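You operate a simulated robot arm through the tools that you are given. There is no shell and no other tool. Be economical: measure what you need, move in short steps, check, and stop when the job is done.

You are at the controls of a simulated robot arm. One attempt, no reset.

TASK
Move the cream plug to box socket two, then the brown plug to box socket one.
Fine: red rocker switch off first and on again last.

Only the result counts: the job must be done as asked and must still hold three seconds after the hand-in. Knocking over, shifting, dropping, spilling or breaking anything else fails it.

THE ROBOT
A 7-joint arm with a two-finger parallel gripper, fixed in place. Base frame: the origin is at the foot of the arm, x ahead of it, y to its left, z up. Lengths are in mm, angles in rad, forces in N, time in s.
Its first joint turns from -1.152 to 1.152 rad. Payload 2.6 kg.
The tool frame sits at the grasp point between the pads (the TCP): z along the fingers, y along the line on which they close. The tips reach 30 mm beyond it. The gripper opens to 94 mm. The fingers are 28 mm wide and 10 mm thick; the gripper's body (50 by 96 mm) begins 55 mm behind the TCP.
Orientation is told as [roll, pitch, yaw] about the base's x, y, z axes, in that order, counted from this pose: with the fingers straight down and closing along the base's y, the tool's x points along the base's -x, its y along +y and its z along -z.

THE INTERFACE
- The arm moves only by the tool drive_tool. Its arguments are lists of equal length, an entry for each row: "rotation": the turn, a rotation vector about the tool's x, y, z in rad, a list of three; "dp": the shift along the tool's x, y, z in mm, a list of three; "hand": the gripper command, from -1 (fully open) to 1 (shut), values between in proportion. In form: {"rotation": [[wx, wy, wz], ...], "dp": [[x, y, z], ...], "hand": [hand, ...]}. A call has 1 to 10 rows; each row is the pose to reach, as a shift and turn from the pose commanded when the call began, along the tool's axes at that moment. A row lasts 0.2 s, in which the tool goes at most 50 mm and 0.15 rad; a call with a longer step from one row to the next is refused whole, and so is a gripper value outside its range. Where a pose cannot be reached the arm comes as near as it can. A force on the tool above 40 N (or 10 N above the force at the start of the call, whichever is more), or a blocked arm, ends the call early, and 0.2 s more pass. The fingers move at their own pace (about 72 mm/s each) and stop on an object; they squeeze with about 26 N. The grip force told is the motor's: it shows also when the fingers shut on nothing. Time passes only in rows, and 0.2 s behind the last, so rows that repeat a pose let the fingers close. It gives the time, the measured TCP pose, the force on the tool (base axes), the opening and the grip force at its end, in the units of the frame above (readings bear some noise), and new pictures: "views" is both (left out), scene, wrist or none.
- Cameras (640 x 400 px; columns grow to the right, rows downward): "scene" is fixed at [27.6, 429, 569.9]; the picture's right is [-0.85, -0.53, 0.00], its down [-0.31, 0.49, -0.82] and it looks along [0.43, -0.69, -0.58] (base axes); focal length 371 px, centre (320, 200). "wrist" rides on the gripper at [-37, 0, -58] in the tool frame; the picture's right is [0.00, -1.00, 0.00], its down [0.97, 0.00, -0.24] and it looks along [0.24, 0.00, 0.97] (tool axes); focal length 218 px, centre (320, 200).
- locate(camera, pixels): for up to 12 pixels [column, row] of the newest picture of that camera ("zoom" is the newest enlarged one), the place [x, y, z] in the base frame of the surface seen there, good to about 2 mm, but the place of the scene camera against the robot may be out by one fixed shift of up to 12 mm in any direction. It takes no simulated time.
- inspect(camera, box): a new picture of the part [left, top, right, bottom] of that camera's present view, enlarged. It takes no simulated time.
- close_job(): hands the job in; it is judged then, once.

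Work in short steps. Measure before you move; look again where a grasp or a placing could have gone wrong, and mend it. You have 80 turns and 120 pictures in all, those below and enlarged ones among them. Open the gripper and draw the arm clear of the work before you hand the job in, unless the task says otherwise; then end with one line.

The tools are called after "Request:" as name(argument=value, ...) on one line, values as JSON. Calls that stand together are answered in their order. drive_tool: Moves the arm, as the interface text tells. Its arguments: {"type":"object","properties":{"rotation":{"type":"array","items":{"type":"array","items":{"type":"number"}}},"dp":{"type":"array","items":{"type":"array","items":{"type":"number"}}},"hand":{"type":"array","items":{"type":"number"}},"views":{"type":"string","enum":["both","scene","wrist","none"]}},"required":["rotation","dp","hand"]} The other tools are called the same way: locate (camera, pixels) gives the place of the surface under pixels of a picture; inspect (camera, box) takes an enlarged picture of a part of a camera's view; close_job () hands the job in.

At the start:

```text
t: 0.0
position: [423.2, 102.0, 314.0]
ee_rot: [0.0, 0.001, 0.0]
wrist_force: [-0.3, 0.0, -0.1]
grip_width: 94.2
grip_force: 0.0
```

scene: 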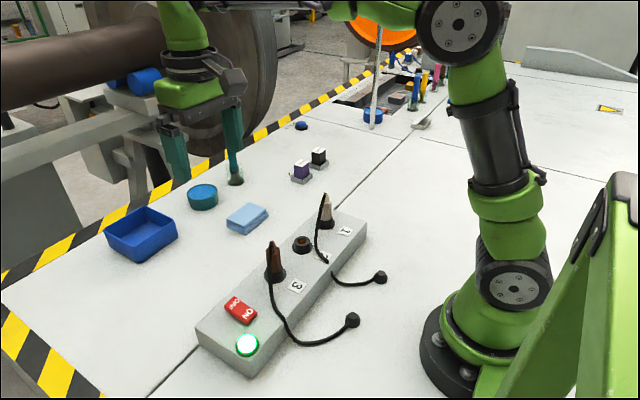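
wrist: 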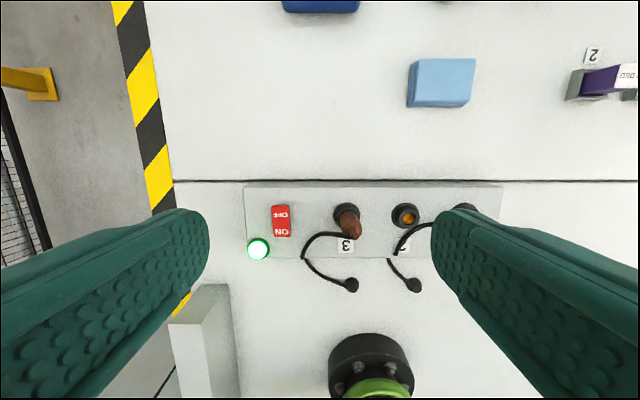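

The box shows the brown plug in socket 3 (275,262), an empty socket (302,244), the cream plug (326,210) and the red rocker (240,310). I enlarge both views.

Request:
inspect(camera="scene", box=[190, 180, 400, 380])

Request:
inspect(camera="wrist", box=[230, 170, 510, 310])

Request:
locate(camera="wrist", pixels=[[281, 212], [281, 232], [346, 210], [352, 232], [405, 215], [257, 249], [250, 190], [498, 190], [350, 285], [413, 285], [345, 246], [330, 195]])

Request:
locate(camera="scene", pixels=[[234, 303], [247, 317], [272, 244], [275, 275], [302, 244], [246, 345], [326, 198], [327, 222], [302, 238], [345, 231], [365, 222], [250, 375]])

```text
2.00 times, centred on (295, 280) of scene
```

zoom: 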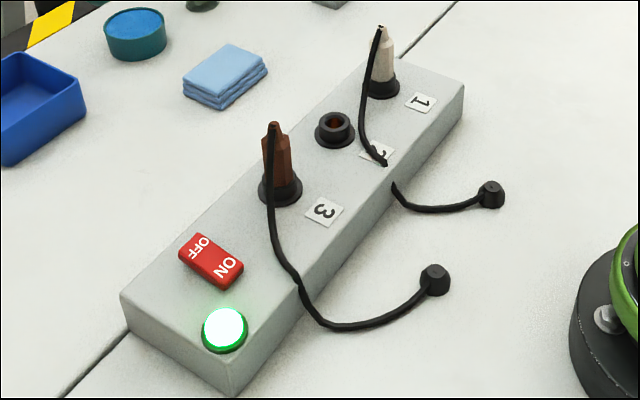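

```text
2.29 times, centred on (370, 240) of wrist
```

zoom: 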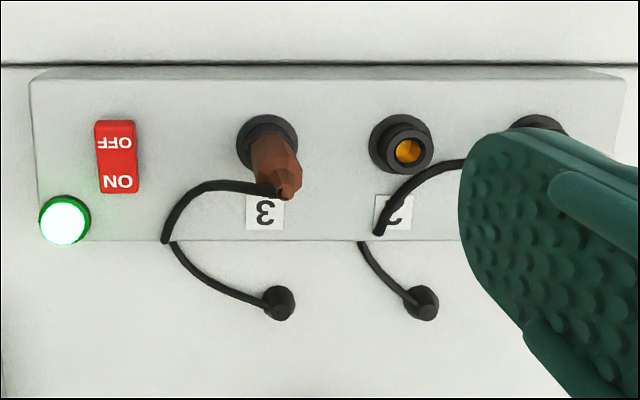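

```text
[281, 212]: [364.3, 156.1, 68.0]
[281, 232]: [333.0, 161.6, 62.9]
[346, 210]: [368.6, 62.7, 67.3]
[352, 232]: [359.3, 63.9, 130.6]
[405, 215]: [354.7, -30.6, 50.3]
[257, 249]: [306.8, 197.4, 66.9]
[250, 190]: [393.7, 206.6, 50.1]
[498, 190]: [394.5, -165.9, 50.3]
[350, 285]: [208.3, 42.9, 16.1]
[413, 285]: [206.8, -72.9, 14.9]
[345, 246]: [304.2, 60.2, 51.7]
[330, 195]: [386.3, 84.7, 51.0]
```

```text
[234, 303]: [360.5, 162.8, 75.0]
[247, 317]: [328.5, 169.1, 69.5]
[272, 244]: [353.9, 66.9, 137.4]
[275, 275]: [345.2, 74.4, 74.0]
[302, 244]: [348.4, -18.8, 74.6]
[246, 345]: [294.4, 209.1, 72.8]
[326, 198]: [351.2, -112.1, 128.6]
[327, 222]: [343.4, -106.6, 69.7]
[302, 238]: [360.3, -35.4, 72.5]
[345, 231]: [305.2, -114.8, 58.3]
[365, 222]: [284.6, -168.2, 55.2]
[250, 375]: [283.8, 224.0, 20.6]
```

The rocker, its lamp (lit), the brown plug, and empty socket 2 are visible in the wrist zoom. I measure finer points on it.

Request:
locate(camera="zoom", pixels=[[117, 127], [117, 150], [117, 165], [117, 188], [386, 150], [428, 150], [407, 131], [407, 168], [376, 143], [265, 120], [262, 145], [285, 185]])

Request:
locate(camera="scene", pixels=[[228, 304], [240, 309], [250, 316], [268, 262], [280, 258], [275, 240], [322, 210], [330, 208], [326, 196], [296, 242], [307, 243], [302, 239]])

```text
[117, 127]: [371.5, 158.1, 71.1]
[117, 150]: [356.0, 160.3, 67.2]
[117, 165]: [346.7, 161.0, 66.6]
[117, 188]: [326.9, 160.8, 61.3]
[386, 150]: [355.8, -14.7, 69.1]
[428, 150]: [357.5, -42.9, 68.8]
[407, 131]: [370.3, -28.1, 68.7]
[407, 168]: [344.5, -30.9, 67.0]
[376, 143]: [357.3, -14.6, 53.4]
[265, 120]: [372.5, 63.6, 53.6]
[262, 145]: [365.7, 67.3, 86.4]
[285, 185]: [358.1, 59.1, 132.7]
```

```text
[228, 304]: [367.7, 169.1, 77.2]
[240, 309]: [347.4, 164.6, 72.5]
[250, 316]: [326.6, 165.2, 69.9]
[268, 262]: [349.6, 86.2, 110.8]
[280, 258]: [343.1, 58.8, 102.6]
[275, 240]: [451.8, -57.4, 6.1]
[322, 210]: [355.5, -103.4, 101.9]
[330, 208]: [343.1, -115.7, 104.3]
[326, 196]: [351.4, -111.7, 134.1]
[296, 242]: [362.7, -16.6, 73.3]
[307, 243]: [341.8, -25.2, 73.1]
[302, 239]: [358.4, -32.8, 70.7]
```

Rocker spans x 327–371 at y≈160; the OFF end (x≈370) is raised (z 71), so it is ON. I close the fingers and go above the OFF end.

Request:
drive_tool(rotation=[[0, 0, 0], [0, 0, 0], [0, 0, 0], [0, 0, 0], [0, 0, 0], [0, 0, 0], [0, 0, 0]], dp=[[10, 12, 30], [20, 24, 70], [30, 36, 110], [40, 48, 150], [48, 58, 184], [48, 58, 184], [48, 58, 184]], hand=[1, 1, 1, 1, 1, 1, 1])

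```text
t: 1.6
position: [374.7, 160.6, 131.2]
ee_rot: [0.001, 0.0, 0.001]
wrist_force: [-0.7, -0.1, 0.0]
grip_width: 0.0
grip_force: 25.9
```

scene: 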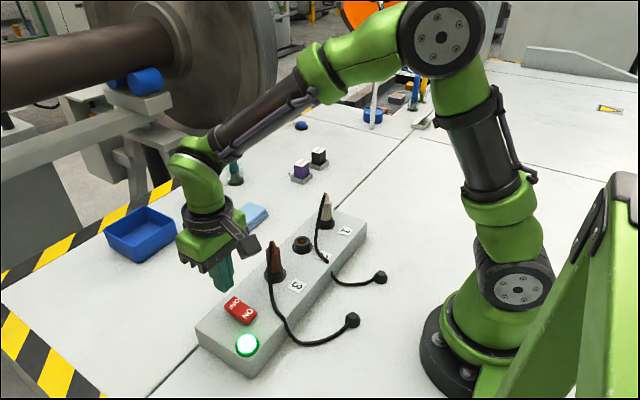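
wrist: 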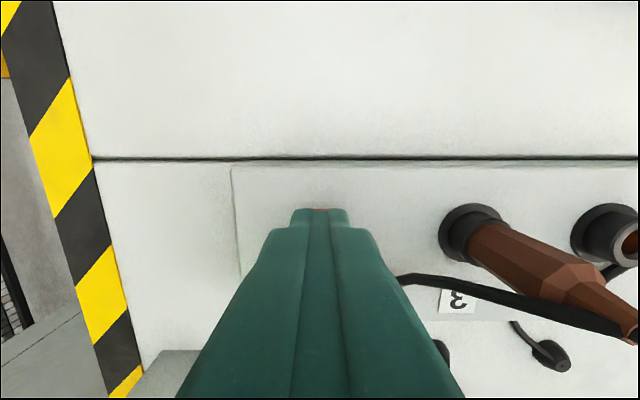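

Fingers are shut above the OFF end at z 131 (tips ≈101). I press down in small steps to tips ≈62.

Request:
drive_tool(rotation=[[0, 0, 0], [0, 0, 0], [0, 0, 0], [0, 0, 0], [0, 0, 0], [0, 0, 0]], dp=[[0, 0, 15], [0, 0, 25], [0, 0, 30], [0, 0, 34], [0, 0, 37], [0, 0, 39]], hand=[1, 1, 1, 1, 1, 1])

```text
t: 3.0
position: [375.4, 161.0, 94.0]
ee_rot: [0.0, -0.004, -0.003]
wrist_force: [-9.1, -8.4, 37.5]
grip_width: 0.0
grip_force: 26.0
```

scene: 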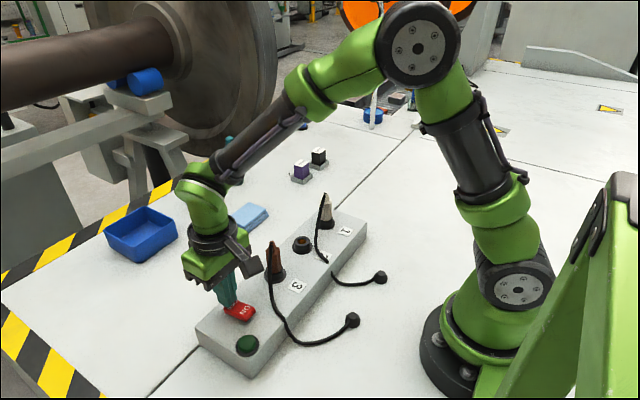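
wrist: 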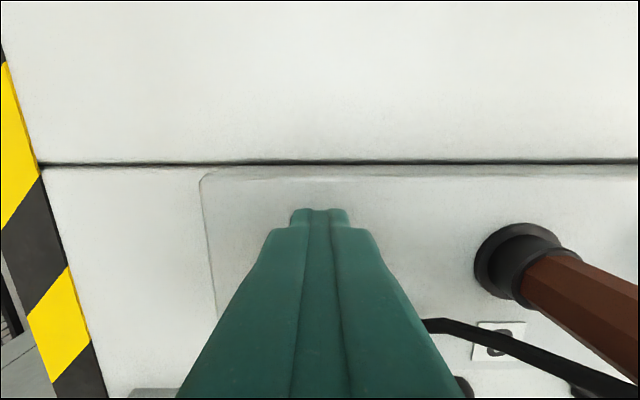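

The lamp is now dark: switch off. I rise, open and go above the cream plug, near (357,-121).

Request:
drive_tool(rotation=[[0, 0, 0], [0, 0, 0], [0, 0, 0], [0, 0, 0], [0, 0, 0], [0, 0, 0], [0, 0, 0], [0, 0, 0], [0, 0, 0], [0, 0, 0]], dp=[[0, 0, 0], [0, 0, -45], [0, 0, -90], [0, -30, -125], [4, -78, -135], [8, -126, -135], [12, -174, -135], [16, -222, -135], [18, -270, -135], [18, -281, -135]], hand=[1, 1, 1, 1, 0.5, 0, -0.5, -0.5, -0.5, -0.5])

```text
t: 5.2
position: [357.0, -120.5, 227.4]
ee_rot: [0.001, -0.001, 0.001]
wrist_force: [0.6, -0.4, 0.9]
grip_width: 70.7
grip_force: 0.2
```

scene: 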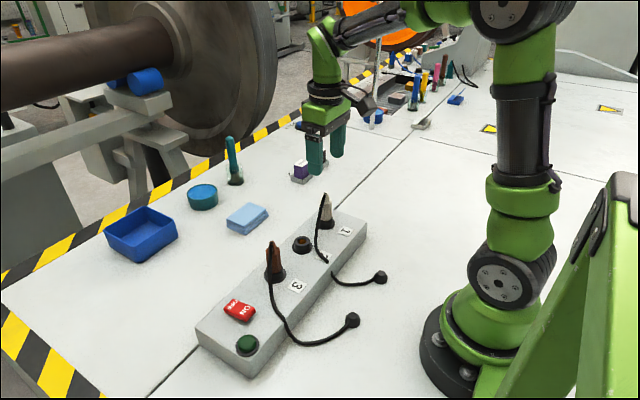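
wrist: 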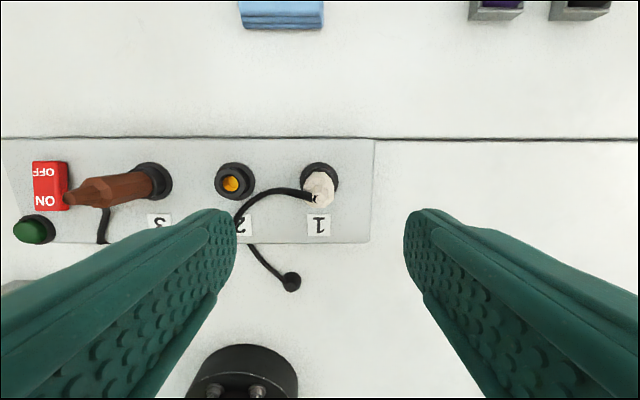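

The cream plug is at (318,185) in the wrist view and socket 2 at (232,182); I measure them from this closer view.

Request:
inspect(camera="wrist", box=[130, 140, 370, 290])

Request:
locate(camera="wrist", pixels=[[318, 198], [305, 185], [333, 185], [318, 175], [320, 163], [303, 178], [338, 178], [217, 184], [247, 184], [232, 170], [232, 196], [350, 170]])

```text
2.67 times, centred on (250, 215) of wrist
```

zoom: 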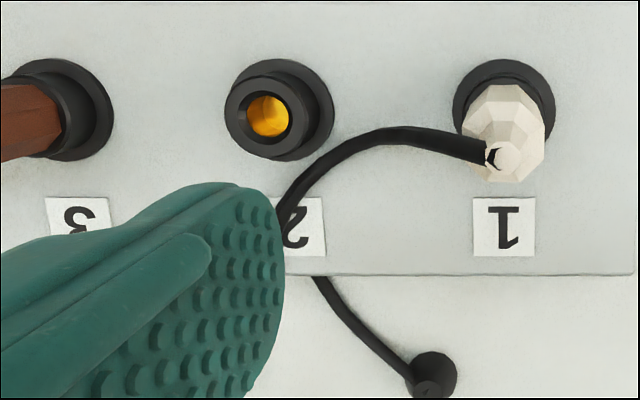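

```text
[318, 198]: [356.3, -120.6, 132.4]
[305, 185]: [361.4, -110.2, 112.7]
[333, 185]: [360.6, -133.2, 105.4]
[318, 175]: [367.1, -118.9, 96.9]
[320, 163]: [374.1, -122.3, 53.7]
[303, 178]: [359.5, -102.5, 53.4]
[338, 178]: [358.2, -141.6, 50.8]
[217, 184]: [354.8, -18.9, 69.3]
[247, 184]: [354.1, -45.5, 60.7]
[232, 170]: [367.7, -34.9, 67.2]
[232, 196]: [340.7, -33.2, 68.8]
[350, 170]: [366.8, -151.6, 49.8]
```

Sockets lie at x≈357 with y≈-120 (1) and -29 (2); the cord hangs off the plug towards +y. I turn the gripper 90° so that the fingers close along x and stay off the cord.

Request:
drive_tool(rotation=[[0, 0, 0.145], [0, 0, 0.29], [0, 0, 0.435], [0, 0, 0.58], [0, 0, 0.725], [0, 0, 0.87], [0, 0, 1.015], [0, 0, 1.16], [0, 0, 1.305], [0, 0, 1.45]], dp=[[0, 0, 0], [0, 0, 0], [0, 0, 0], [0, 0, 0], [0, 0, 0], [0, 0, 0], [0, 0, 0], [0, 0, 0], [0, 0, 0], [0, 0, 0]], hand=[-0.5, -0.5, -0.5, -0.5, -0.5, -0.5, -0.5, -0.5, -0.5, -0.5], views="none")

Request:
drive_tool(rotation=[[0, 0, 0.1208], [0, 0, 0.1208], [0, 0, 0.1208]], dp=[[0, 0, 0], [0, 0, 0], [0, 0, 0]], hand=[-0.5, -0.5, -0.5])

```text
t: 7.4
position: [357.8, -121.8, 226.2]
ee_rot: [-0.003, 0.0, -1.453]
wrist_force: [-0.4, -0.5, 0.2]
grip_width: 70.5
grip_force: 0.0
```

```text
t: 8.2
position: [355.7, -122.2, 226.8]
ee_rot: [0.001, 0.001, -1.571]
wrist_force: [0.0, 0.0, 0.6]
grip_width: 70.5
grip_force: 0.1
```

scene: 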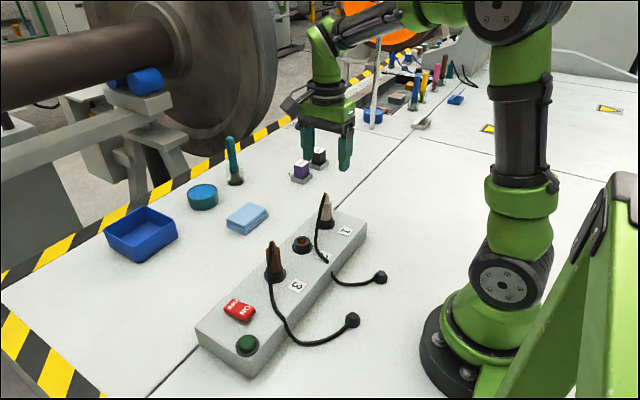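
wrist: 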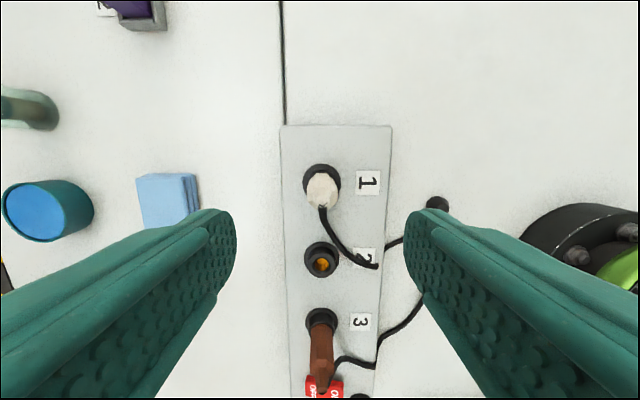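

Plug 1 is centred at column 322 between the fingers; socket spacing comes out at ≈91 mm. I descend to z≈106 with fingers open.

Request:
drive_tool(rotation=[[0, 0, 0], [0, 0, 0], [0, 0, 0], [0, 0, 0], [0, 0, 0]], dp=[[0, 0, 40], [0, 0, 80], [0, 0, 105], [0, 0, 120], [0, 0, 120]], hand=[-0.5, -0.5, -0.5, -0.5, -0.5])

```text
t: 9.4
position: [356.7, -121.0, 105.8]
ee_rot: [0.002, 0.0, -1.571]
wrist_force: [-0.1, 0.2, -0.7]
grip_width: 70.5
grip_force: 0.0
```

scene: 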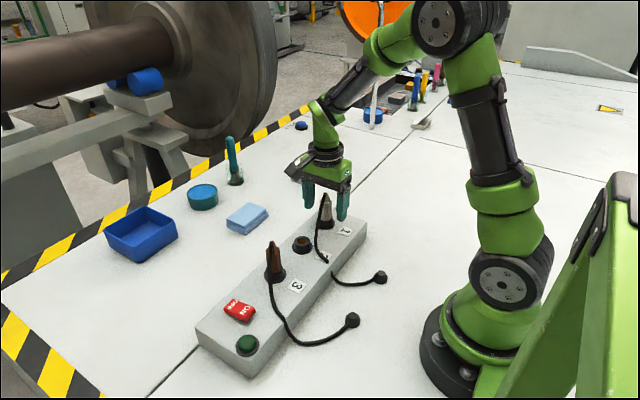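
wrist: 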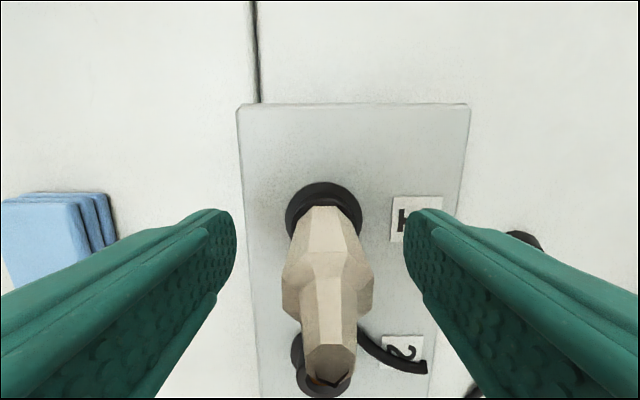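

The plug sits about 1.5 mm towards -x of the pad centre (column 323–328 against 320). I correct that and close.

Request:
drive_tool(rotation=[[0, 0, 0], [0, 0, 0], [0, 0, 0], [0, 0, 0], [0, 0, 0]], dp=[[0, -1.5, 0], [0, -1.5, 0], [0, -1.5, 0], [0, -1.5, 0], [0, -1.5, 0]], hand=[0, 0.3, 1, 1, 1])

```text
t: 10.6
position: [355.4, -122.6, 106.3]
ee_rot: [0.0, 0.0, -1.57]
wrist_force: [-1.0, -0.8, 0.6]
grip_width: 24.5
grip_force: 25.7
```

scene: 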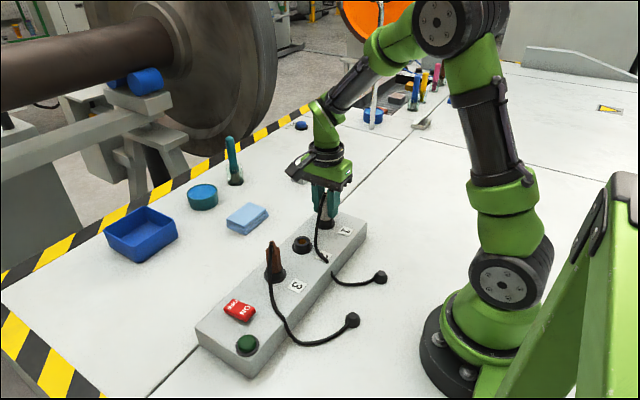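
wrist: 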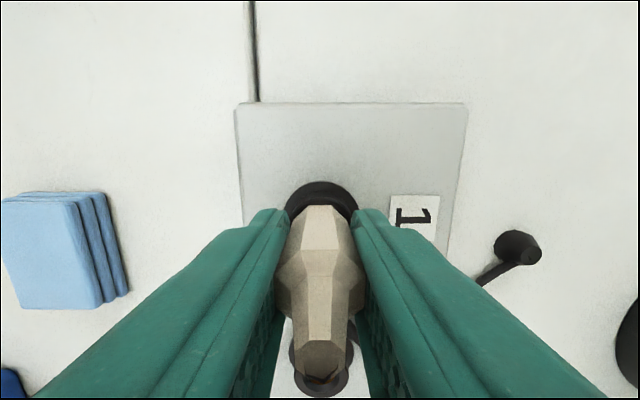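

Plug gripped at 24.5 mm. I pull it straight up.

Request:
drive_tool(rotation=[[0, 0, 0], [0, 0, 0], [0, 0, 0], [0, 0, 0], [0, 0, 0], [0, 0, 0], [0, 0, 0], [0, 0, 0]], dp=[[0, 0, -3], [0, 0, -7], [0, 0, -13], [0, 0, -22], [0, 0, -32], [0, 0, -45], [0, 0, -60], [0, 0, -60]], hand=[1, 1, 1, 1, 1, 1, 1, 1])

```text
t: 12.4
position: [354.4, -122.2, 166.5]
ee_rot: [0.001, 0.001, -1.57]
wrist_force: [-0.3, -0.2, -1.1]
grip_width: 24.3
grip_force: 25.8
```

scene: 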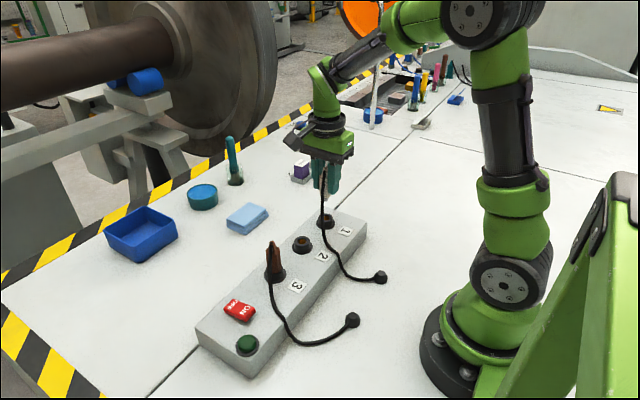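
wrist: 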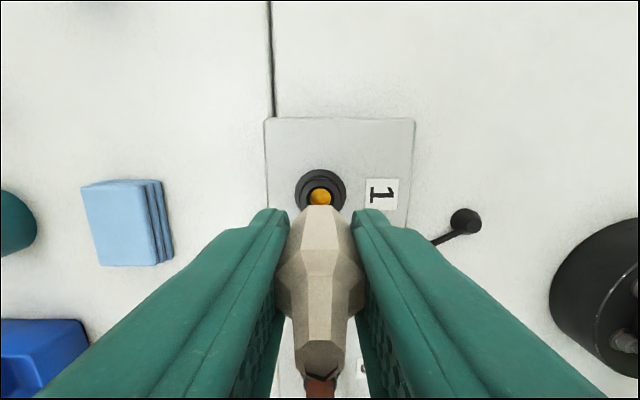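

The plug is free. The flange of socket 1 now appears around (320,190); I enlarge it as the reference picture for the alignment over socket 2.

Request:
inspect(camera="wrist", box=[240, 110, 400, 210])

Request:
drive_tool(rotation=[[0, 0, 0], [0, 0, 0], [0, 0, 0], [0, 0, 0]], dp=[[35, 0, 0], [70, 0, 0], [91, 0, 0], [91, 0, 0]], hand=[1, 1, 1, 1])

Request:
inspect(camera="wrist", box=[240, 110, 400, 210])

```text
4.00 times, centred on (320, 160) of wrist
```

zoom: 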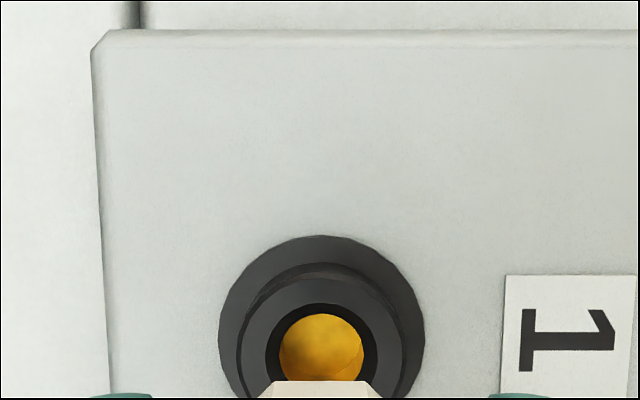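

```text
t: 13.4
position: [354.8, -29.8, 167.0]
ee_rot: [0.0, 0.0, -1.57]
wrist_force: [-0.2, 0.3, -0.7]
grip_width: 24.4
grip_force: 25.8
```

scene: 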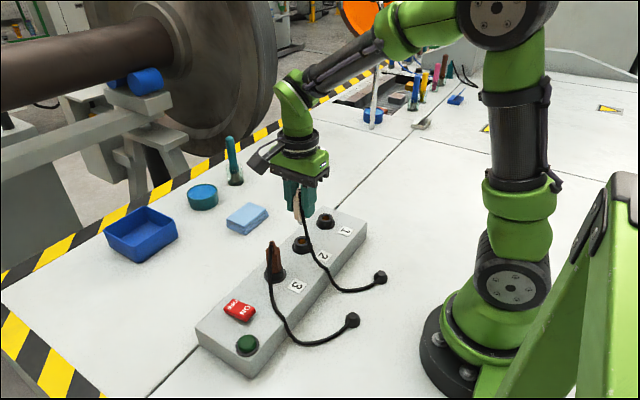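
wrist: 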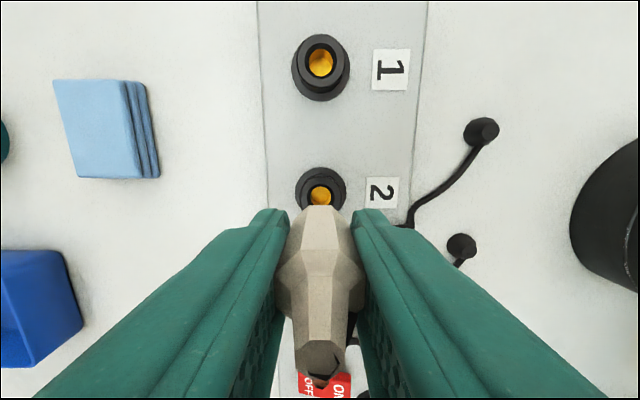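

```text
4.00 times, centred on (320, 160) of wrist
```

zoom: 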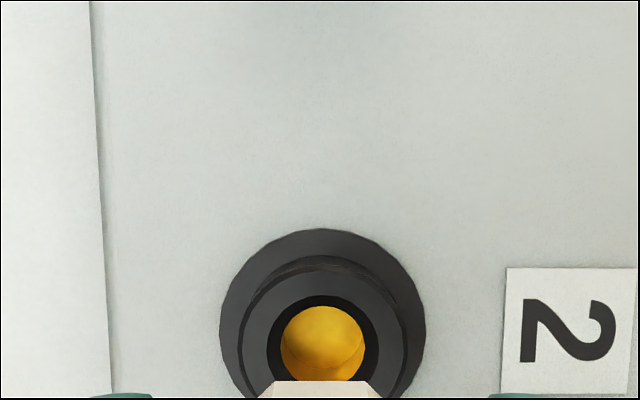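

The flange sits 7 zoom pixels higher than in the reference (229 against 236), so I am ≈1.4 mm too far in +y. I correct it and compare again.

Request:
drive_tool(rotation=[[0, 0, 0], [0, 0, 0], [0, 0, 0]], dp=[[-1.3, -0.3, 0], [-1.3, -0.3, 0], [-1.3, -0.3, 0]], hand=[1, 1, 1], views="none")

Request:
inspect(camera="wrist", box=[240, 110, 400, 210])

```text
t: 14.2
position: [355.5, -30.7, 165.6]
ee_rot: [0.0, 0.0, -1.571]
wrist_force: [0.3, 0.1, -0.5]
grip_width: 24.5
grip_force: 26.1
```

```text
4.00 times, centred on (320, 160) of wrist
```

zoom: 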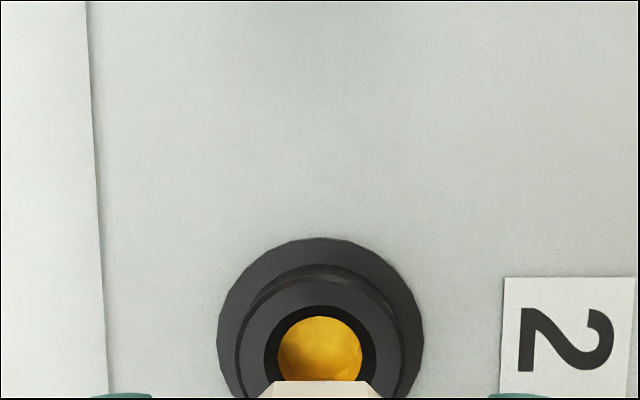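

Aligned to within ≈0.3 mm of the reference. I lower the plug 59 mm into socket 2 in graded steps.

Request:
drive_tool(rotation=[[0, 0, 0], [0, 0, 0], [0, 0, 0], [0, 0, 0], [0, 0, 0], [0, 0, 0], [0, 0, 0], [0, 0, 0], [0, 0, 0]], dp=[[0.3, 0.2, 10], [0.3, 0.2, 20], [0.3, 0.2, 28], [0.3, 0.2, 36], [0.3, 0.2, 43], [0.3, 0.2, 50], [0.3, 0.2, 55], [0.3, 0.2, 58], [0.3, 0.2, 60]], hand=[1, 1, 1, 1, 1, 1, 1, 1, 1])

```text
t: 16.2
position: [355.1, -32.2, 107.7]
ee_rot: [0.0, 0.002, -1.571]
wrist_force: [0.4, -0.6, -4.4]
grip_width: 24.2
grip_force: 26.6
```

scene: 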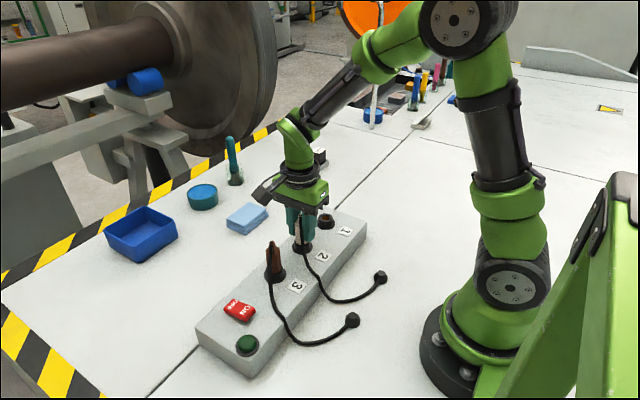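
wrist: 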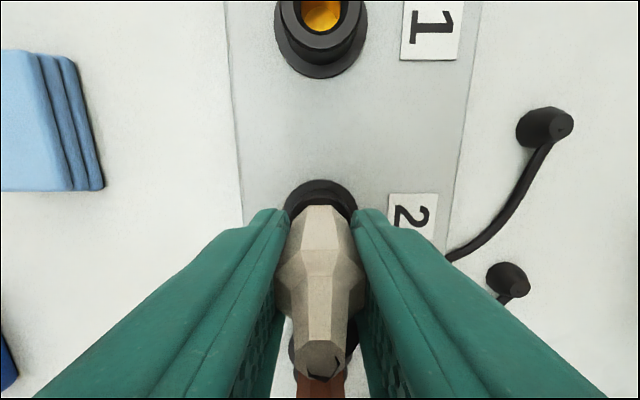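

The plug is nearly home (z 107.7 against 106.3 originally). I push a little further to be sure it is seated.

Request:
drive_tool(rotation=[[0, 0, 0], [0, 0, 0], [0, 0, 0]], dp=[[0, 0, 1.5], [0, 0, 3], [0, 0, 3]], hand=[1, 1, 1], views="none")

Request:
inspect(camera="scene", box=[230, 180, 390, 280])

```text
t: 17.0
position: [355.9, -31.5, 106.1]
ee_rot: [0.003, -0.001, -1.572]
wrist_force: [-12.9, 0.4, 32.4]
grip_width: 24.3
grip_force: 26.2
```

```text
4.00 times, centred on (310, 230) of scene
```

zoom: 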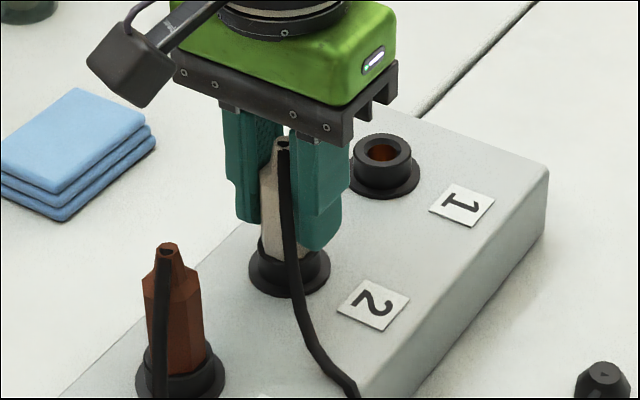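

Seated: 32 N resistance at z 106. I relax, release, rise and go above the brown plug in socket 3.

Request:
drive_tool(rotation=[[0, 0, 0], [0, 0, 0], [0, 0, 0], [0, 0, 0], [0, 0, 0], [0, 0, 0], [0, 0, 0], [0, 0, 0], [0, 0, 0], [0, 0, 0]], dp=[[0, 0, -3], [0, 0, -3], [0, 0, -3], [0, 0, -3], [0, 0, -40], [0, 0, -80], [0, 0, -103], [45, 0, -103], [90, 0, -103], [90, 0, -103]], hand=[0.5, 0, -0.5, -0.5, -0.5, -0.5, -0.5, -0.5, -0.5, -0.5])

Request:
inspect(camera="scene", box=[230, 180, 390, 280])

```text
t: 19.2
position: [354.3, 55.9, 210.1]
ee_rot: [0.001, 0.0, -1.571]
wrist_force: [0.4, -1.5, -0.6]
grip_width: 70.7
grip_force: 0.0
```

scene: 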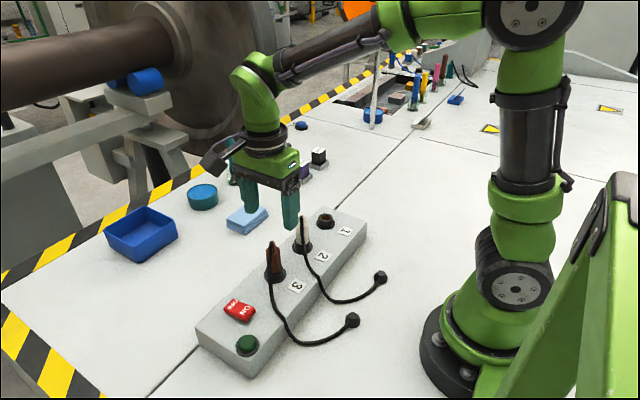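
wrist: 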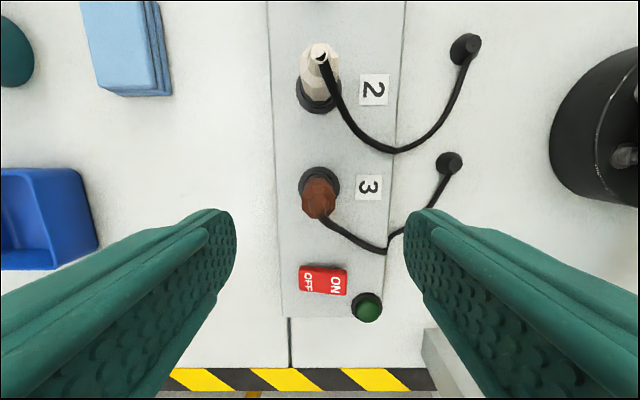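

```text
4.00 times, centred on (310, 230) of scene
```

zoom: 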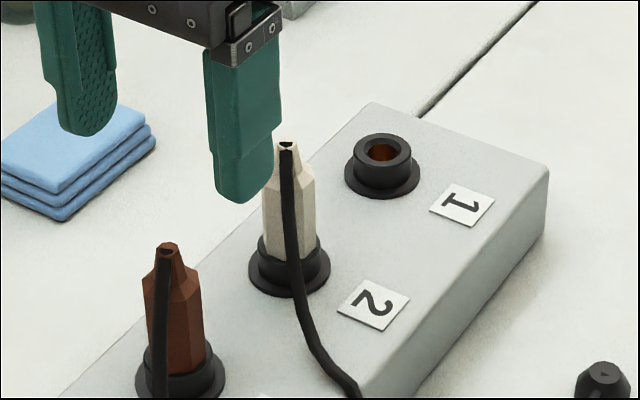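

Cream is fully seated in socket 2. Brown is centred at column 319 between the fingers; I descend 100 mm.

Request:
drive_tool(rotation=[[0, 0, 0], [0, 0, 0], [0, 0, 0], [0, 0, 0], [0, 0, 0]], dp=[[0, 0, 40], [0, 0, 75], [0, 0, 95], [0, 0, 101], [0, 0, 101]], hand=[-0.5, -0.5, -0.5, -0.5, -0.5])

```text
t: 20.4
position: [353.7, 58.3, 107.5]
ee_rot: [-0.001, -0.001, -1.571]
wrist_force: [-0.4, 0.1, 0.4]
grip_width: 70.4
grip_force: 0.1
```

scene: 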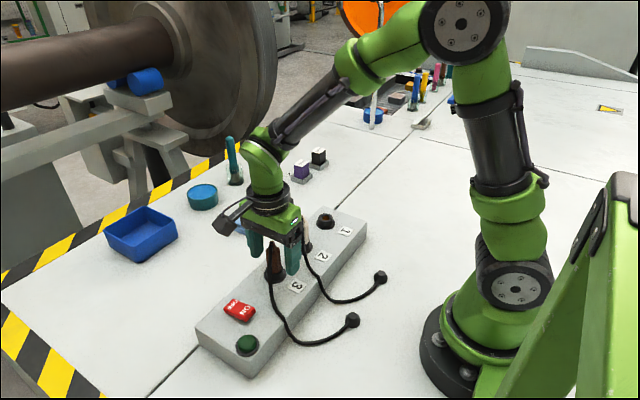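
wrist: 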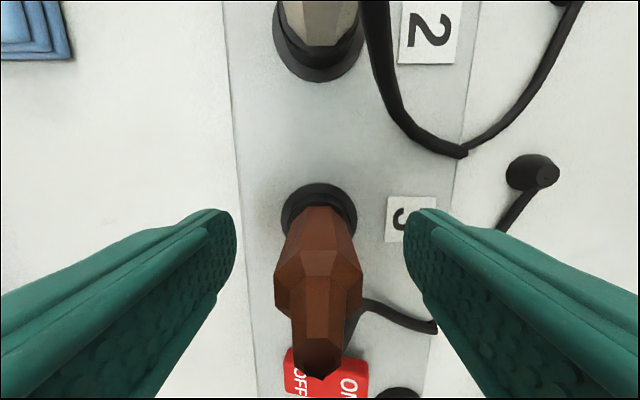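

The plug is centred (flange at column 319, matching). I close the fingers.

Request:
drive_tool(rotation=[[0, 0, 0], [0, 0, 0], [0, 0, 0], [0, 0, 0], [0, 0, 0]], dp=[[0, 0, 0], [0, 0, 0], [0, 0, 0], [0, 0, 0], [0, 0, 0]], hand=[0, 0.3, 1, 1, 1], views="none")

Request:
drive_tool(rotation=[[0, 0, 0], [0, 0, 0], [0, 0, 0], [0, 0, 0], [0, 0, 0], [0, 0, 0], [0, 0, 0], [0, 0, 0]], dp=[[0, 0, -3], [0, 0, -7], [0, 0, -13], [0, 0, -22], [0, 0, -32], [0, 0, -45], [0, 0, -60], [0, 0, -60]], hand=[1, 1, 1, 1, 1, 1, 1, 1])

Request:
inspect(camera="wrist", box=[240, 110, 400, 210])

```text
t: 21.6
position: [354.7, 57.8, 107.4]
ee_rot: [0.0, 0.001, -1.57]
wrist_force: [-0.6, -0.1, 0.8]
grip_width: 24.7
grip_force: 26.5
```

```text
t: 23.4
position: [354.7, 57.7, 165.0]
ee_rot: [-0.001, 0.001, -1.571]
wrist_force: [0.0, 0.0, -0.3]
grip_width: 24.6
grip_force: 26.0
```

scene: 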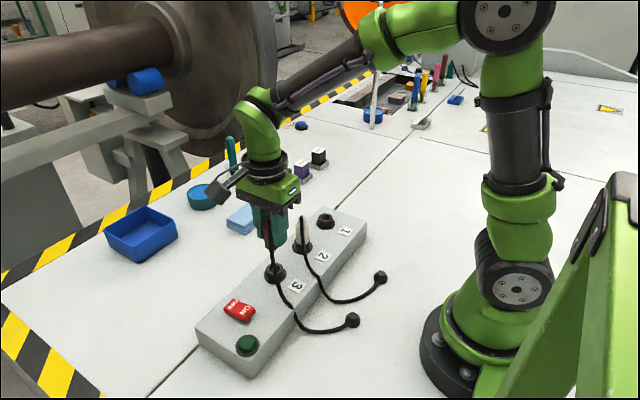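
wrist: 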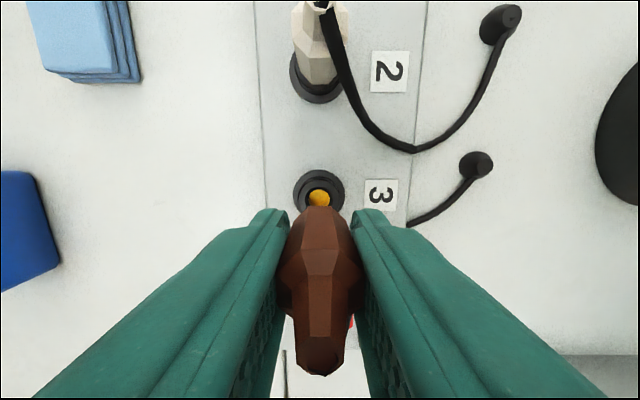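

```text
4.00 times, centred on (320, 160) of wrist
```

zoom: 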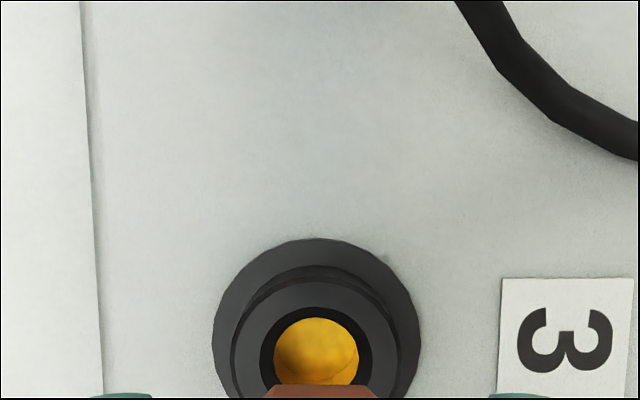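

Brown is out (its reference: flange left 213, right 421, top 238). Before crossing over the cream plug I check how far the plug reaches below the fingers.

Request:
inspect(camera="scene", box=[220, 190, 380, 290])

```text
4.00 times, centred on (300, 240) of scene
```

zoom: 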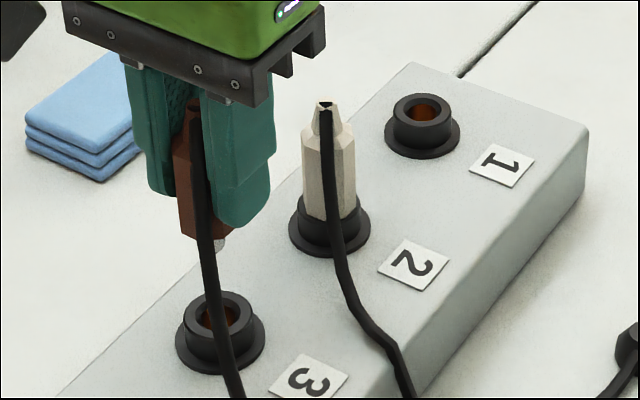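

The pin reaches only ≈15–20 mm below the fingertips (z≈118), so +42 mm clears the cream plug (top ≈137). I lift and cross to above socket 1, watching the force.

Request:
drive_tool(rotation=[[0, 0, 0], [0, 0, 0], [0, 0, 0], [0, 0, 0], [0, 0, 0], [0, 0, 0], [0, 0, 0], [0, 0, 0]], dp=[[0, 0, -21], [0, 0, -42], [-35, 0, -42], [-70, 0, -42], [-105, 0, -42], [-140, 0, -42], [-180, 0, -42], [-180, 0, -42]], hand=[1, 1, 1, 1, 1, 1, 1, 1])

```text
t: 25.2
position: [352.4, -122.8, 212.8]
ee_rot: [0.001, 0.0, -1.571]
wrist_force: [-0.2, -0.5, 0.2]
grip_width: 24.5
grip_force: 25.4
```

scene: 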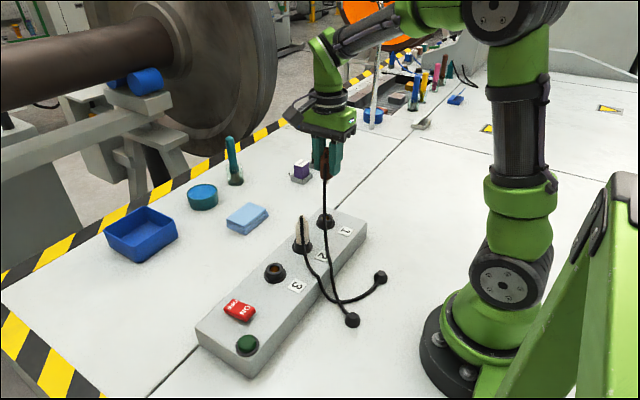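
wrist: 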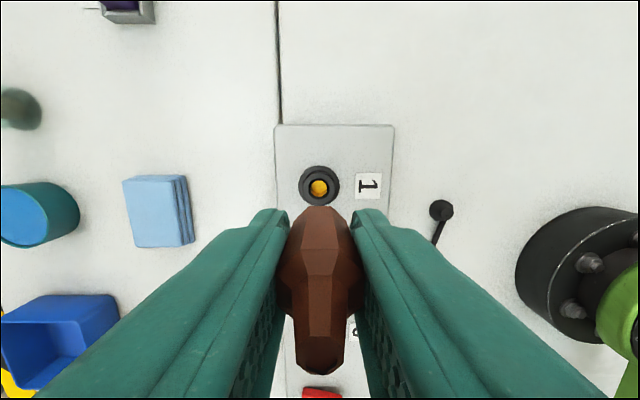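

The cord follows without force. I lower 42 mm to the reference height and compare the socket 1 flange with the reference.

Request:
drive_tool(rotation=[[0, 0, 0], [0, 0, 0], [0, 0, 0]], dp=[[0, 0, 25], [0, 0, 42], [0, 0, 42]], hand=[1, 1, 1], views="none")

Request:
inspect(camera="wrist", box=[240, 110, 400, 210])

```text
t: 26.0
position: [352.7, -122.5, 167.0]
ee_rot: [0.001, 0.001, -1.57]
wrist_force: [-0.2, 0.5, -1.7]
grip_width: 24.6
grip_force: 26.0
```

```text
4.00 times, centred on (320, 160) of wrist
```

zoom: 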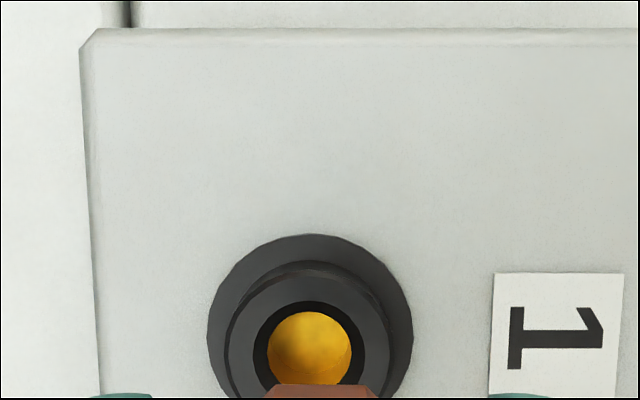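

The flange is ≈7 zoom pixels left and ≈5 high of the reference. I shift +1.3 mm in x and -0.8 mm in y, then compare.

Request:
drive_tool(rotation=[[0, 0, 0], [0, 0, 0], [0, 0, 0]], dp=[[-0.8, 1.3, 0], [-0.8, 1.3, 0], [-0.8, 1.3, 0]], hand=[1, 1, 1], views="none")

Request:
inspect(camera="wrist", box=[240, 110, 400, 210])

```text
t: 26.8
position: [354.6, -121.8, 166.5]
ee_rot: [0.0, -0.002, -1.571]
wrist_force: [-0.5, -0.3, -0.6]
grip_width: 24.2
grip_force: 26.4
```

```text
4.00 times, centred on (320, 160) of wrist
```

zoom: 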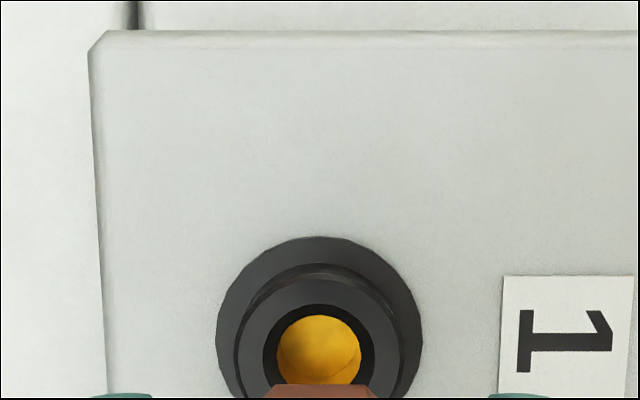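

Within ≈0.5 mm; I trim it and insert.

Request:
drive_tool(rotation=[[0, 0, 0], [0, 0, 0], [0, 0, 0], [0, 0, 0], [0, 0, 0], [0, 0, 0], [0, 0, 0], [0, 0, 0], [0, 0, 0], [0, 0, 0]], dp=[[-0.2, -0.4, 10], [-0.2, -0.4, 20], [-0.2, -0.4, 28], [-0.2, -0.4, 36], [-0.2, -0.4, 43], [-0.2, -0.4, 50], [-0.2, -0.4, 55], [-0.2, -0.4, 58], [-0.2, -0.4, 61], [-0.2, -0.4, 62.5]], hand=[1, 1, 1, 1, 1, 1, 1, 1, 1, 1])

Request:
inspect(camera="scene", box=[230, 170, 390, 270])

```text
t: 28.9
position: [356.8, -122.6, 107.5]
ee_rot: [0.005, 0.001, -1.575]
wrist_force: [-1.8, 0.2, 3.5]
grip_width: 24.6
grip_force: 26.4
stopped in row 10: the force on the tool passed its limit (the readings are from after the stop); the commanded pose is now the measured one
```

scene: 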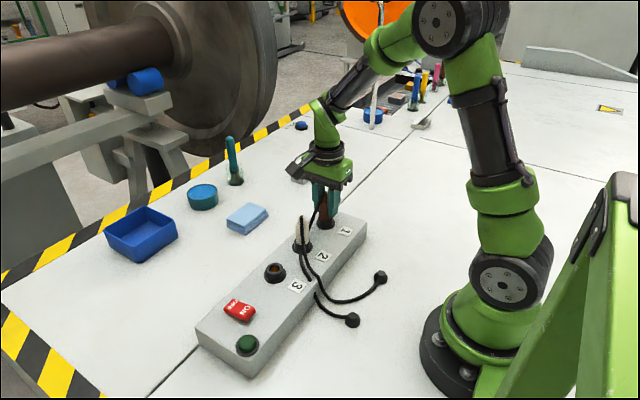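
wrist: 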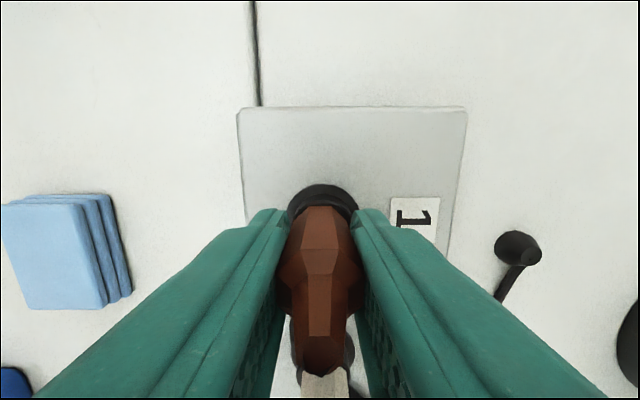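

```text
4.00 times, centred on (310, 220) of scene
```

zoom: 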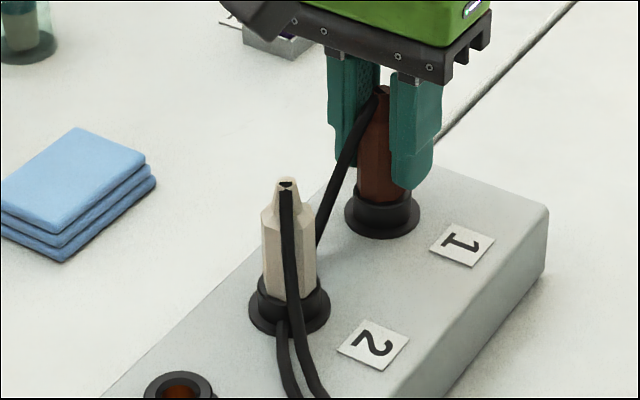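

Brown is seated at z 107.5, the same depth as at its grasp. I release and rise.

Request:
drive_tool(rotation=[[0, 0, 0], [0, 0, 0], [0, 0, 0], [0, 0, 0], [0, 0, 0], [0, 0, 0], [0, 0, 0]], dp=[[0, 0, 0], [0, 0, 0], [0, 0, 0], [0, 0, 0], [0, 0, -40], [0, 0, -80], [0, 0, -105]], hand=[0.5, 0, -0.5, -0.5, -0.5, -0.5, -0.5])

Request:
inspect(camera="scene", box=[230, 170, 390, 270])

```text
t: 30.5
position: [355.0, -124.4, 212.7]
ee_rot: [0.004, 0.003, -1.575]
wrist_force: [0.6, 0.2, 0.4]
grip_width: 70.3
grip_force: 0.1
```

scene: 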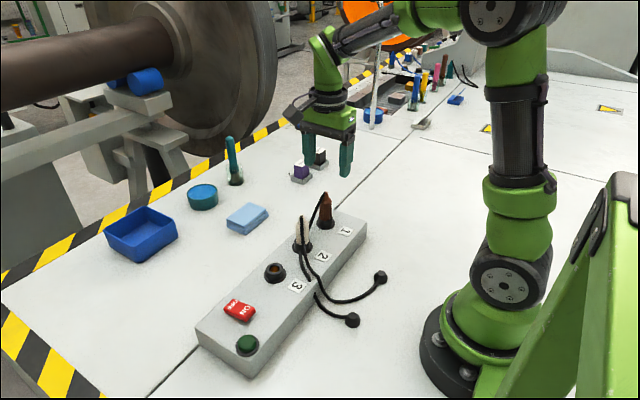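
wrist: 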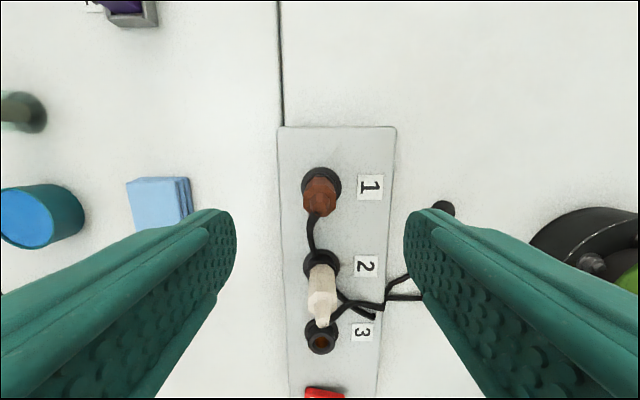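

```text
4.00 times, centred on (310, 220) of scene
```

zoom: 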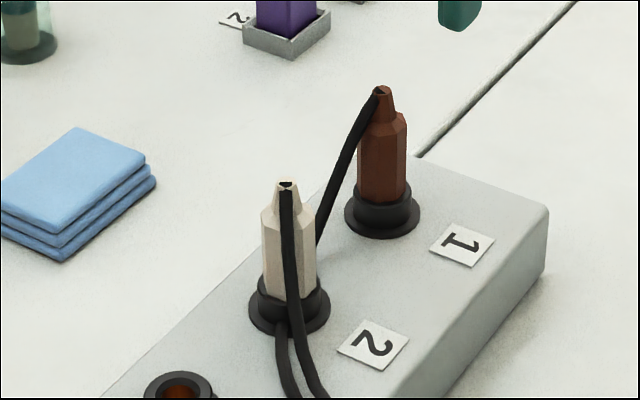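

Both plugs stand fully seated. I close the fingers and travel at height to above the rocker's ON end (326,160).

Request:
drive_tool(rotation=[[0, 0, 0], [0, 0, 0], [0, 0, 0], [0, 0, 0], [0, 0, 0], [0, 0, 0], [0, 0, 0], [0, 0, 0]], dp=[[45, -4, 0], [90, -8, 0], [135, -12, 0], [180, -16, 0], [225, -22, 0], [265, -26, 0], [283, -29, 0], [283, -29, 0]], hand=[-0.5, -0.5, 0, 0.5, 1, 1, 1, 1])

```text
t: 32.3
position: [328.5, 160.9, 214.4]
ee_rot: [0.005, 0.003, -1.575]
wrist_force: [0.4, -0.4, -0.3]
grip_width: 0.0
grip_force: 26.3
```

scene: 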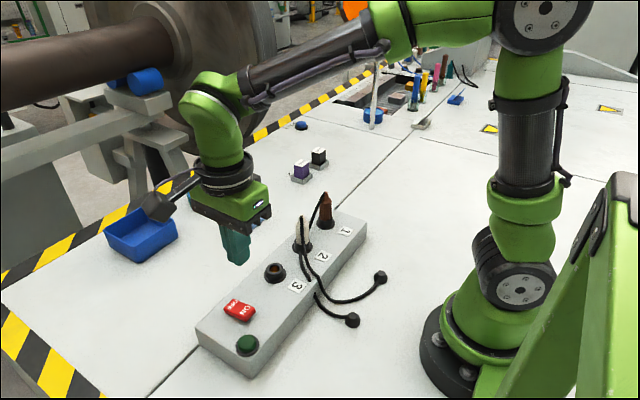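
wrist: 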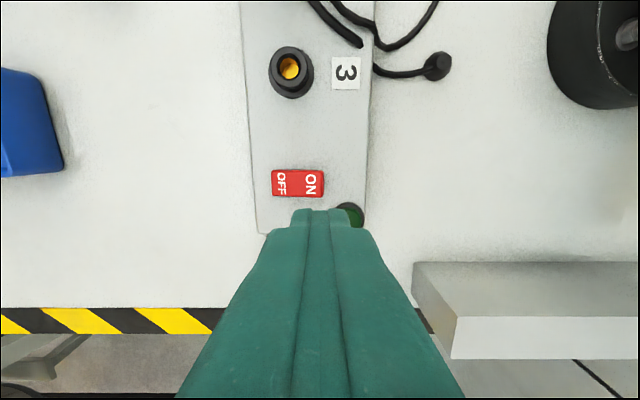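

The ON end (column 323) lies just under the fingertips. I lower and press it, ending in small steps.

Request:
drive_tool(rotation=[[0, 0, 0], [0, 0, 0], [0, 0, 0], [0, 0, 0], [0, 0, 0], [0, 0, 0], [0, 0, 0], [0, 0, 0], [0, 0, 0]], dp=[[0, -1, 40], [0, -1, 75], [0, -1, 97], [0, -1, 105], [0, -1, 110], [0, -1, 114], [0, -1, 117], [0, -1, 119], [0, -1, 121]], hand=[1, 1, 1, 1, 1, 1, 1, 1, 1])

```text
t: 34.3
position: [328.6, 161.1, 91.9]
ee_rot: [0.005, 0.002, -1.575]
wrist_force: [-14.6, -9.2, 35.6]
grip_width: 0.0
grip_force: 26.0
```

scene: 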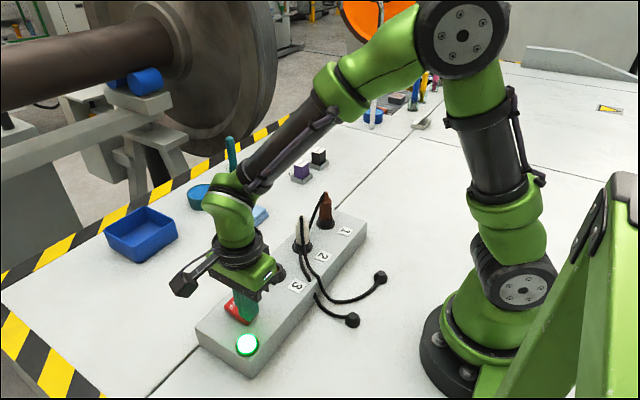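
wrist: 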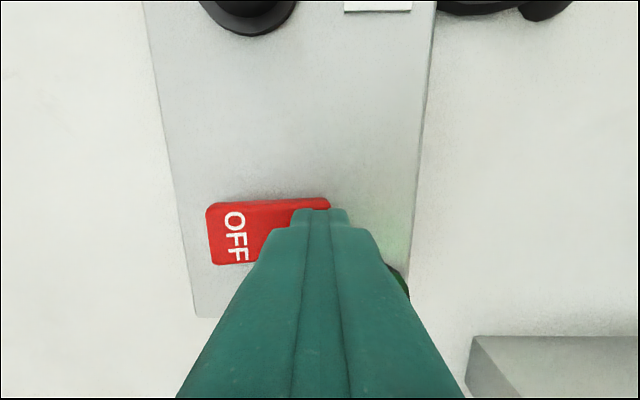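

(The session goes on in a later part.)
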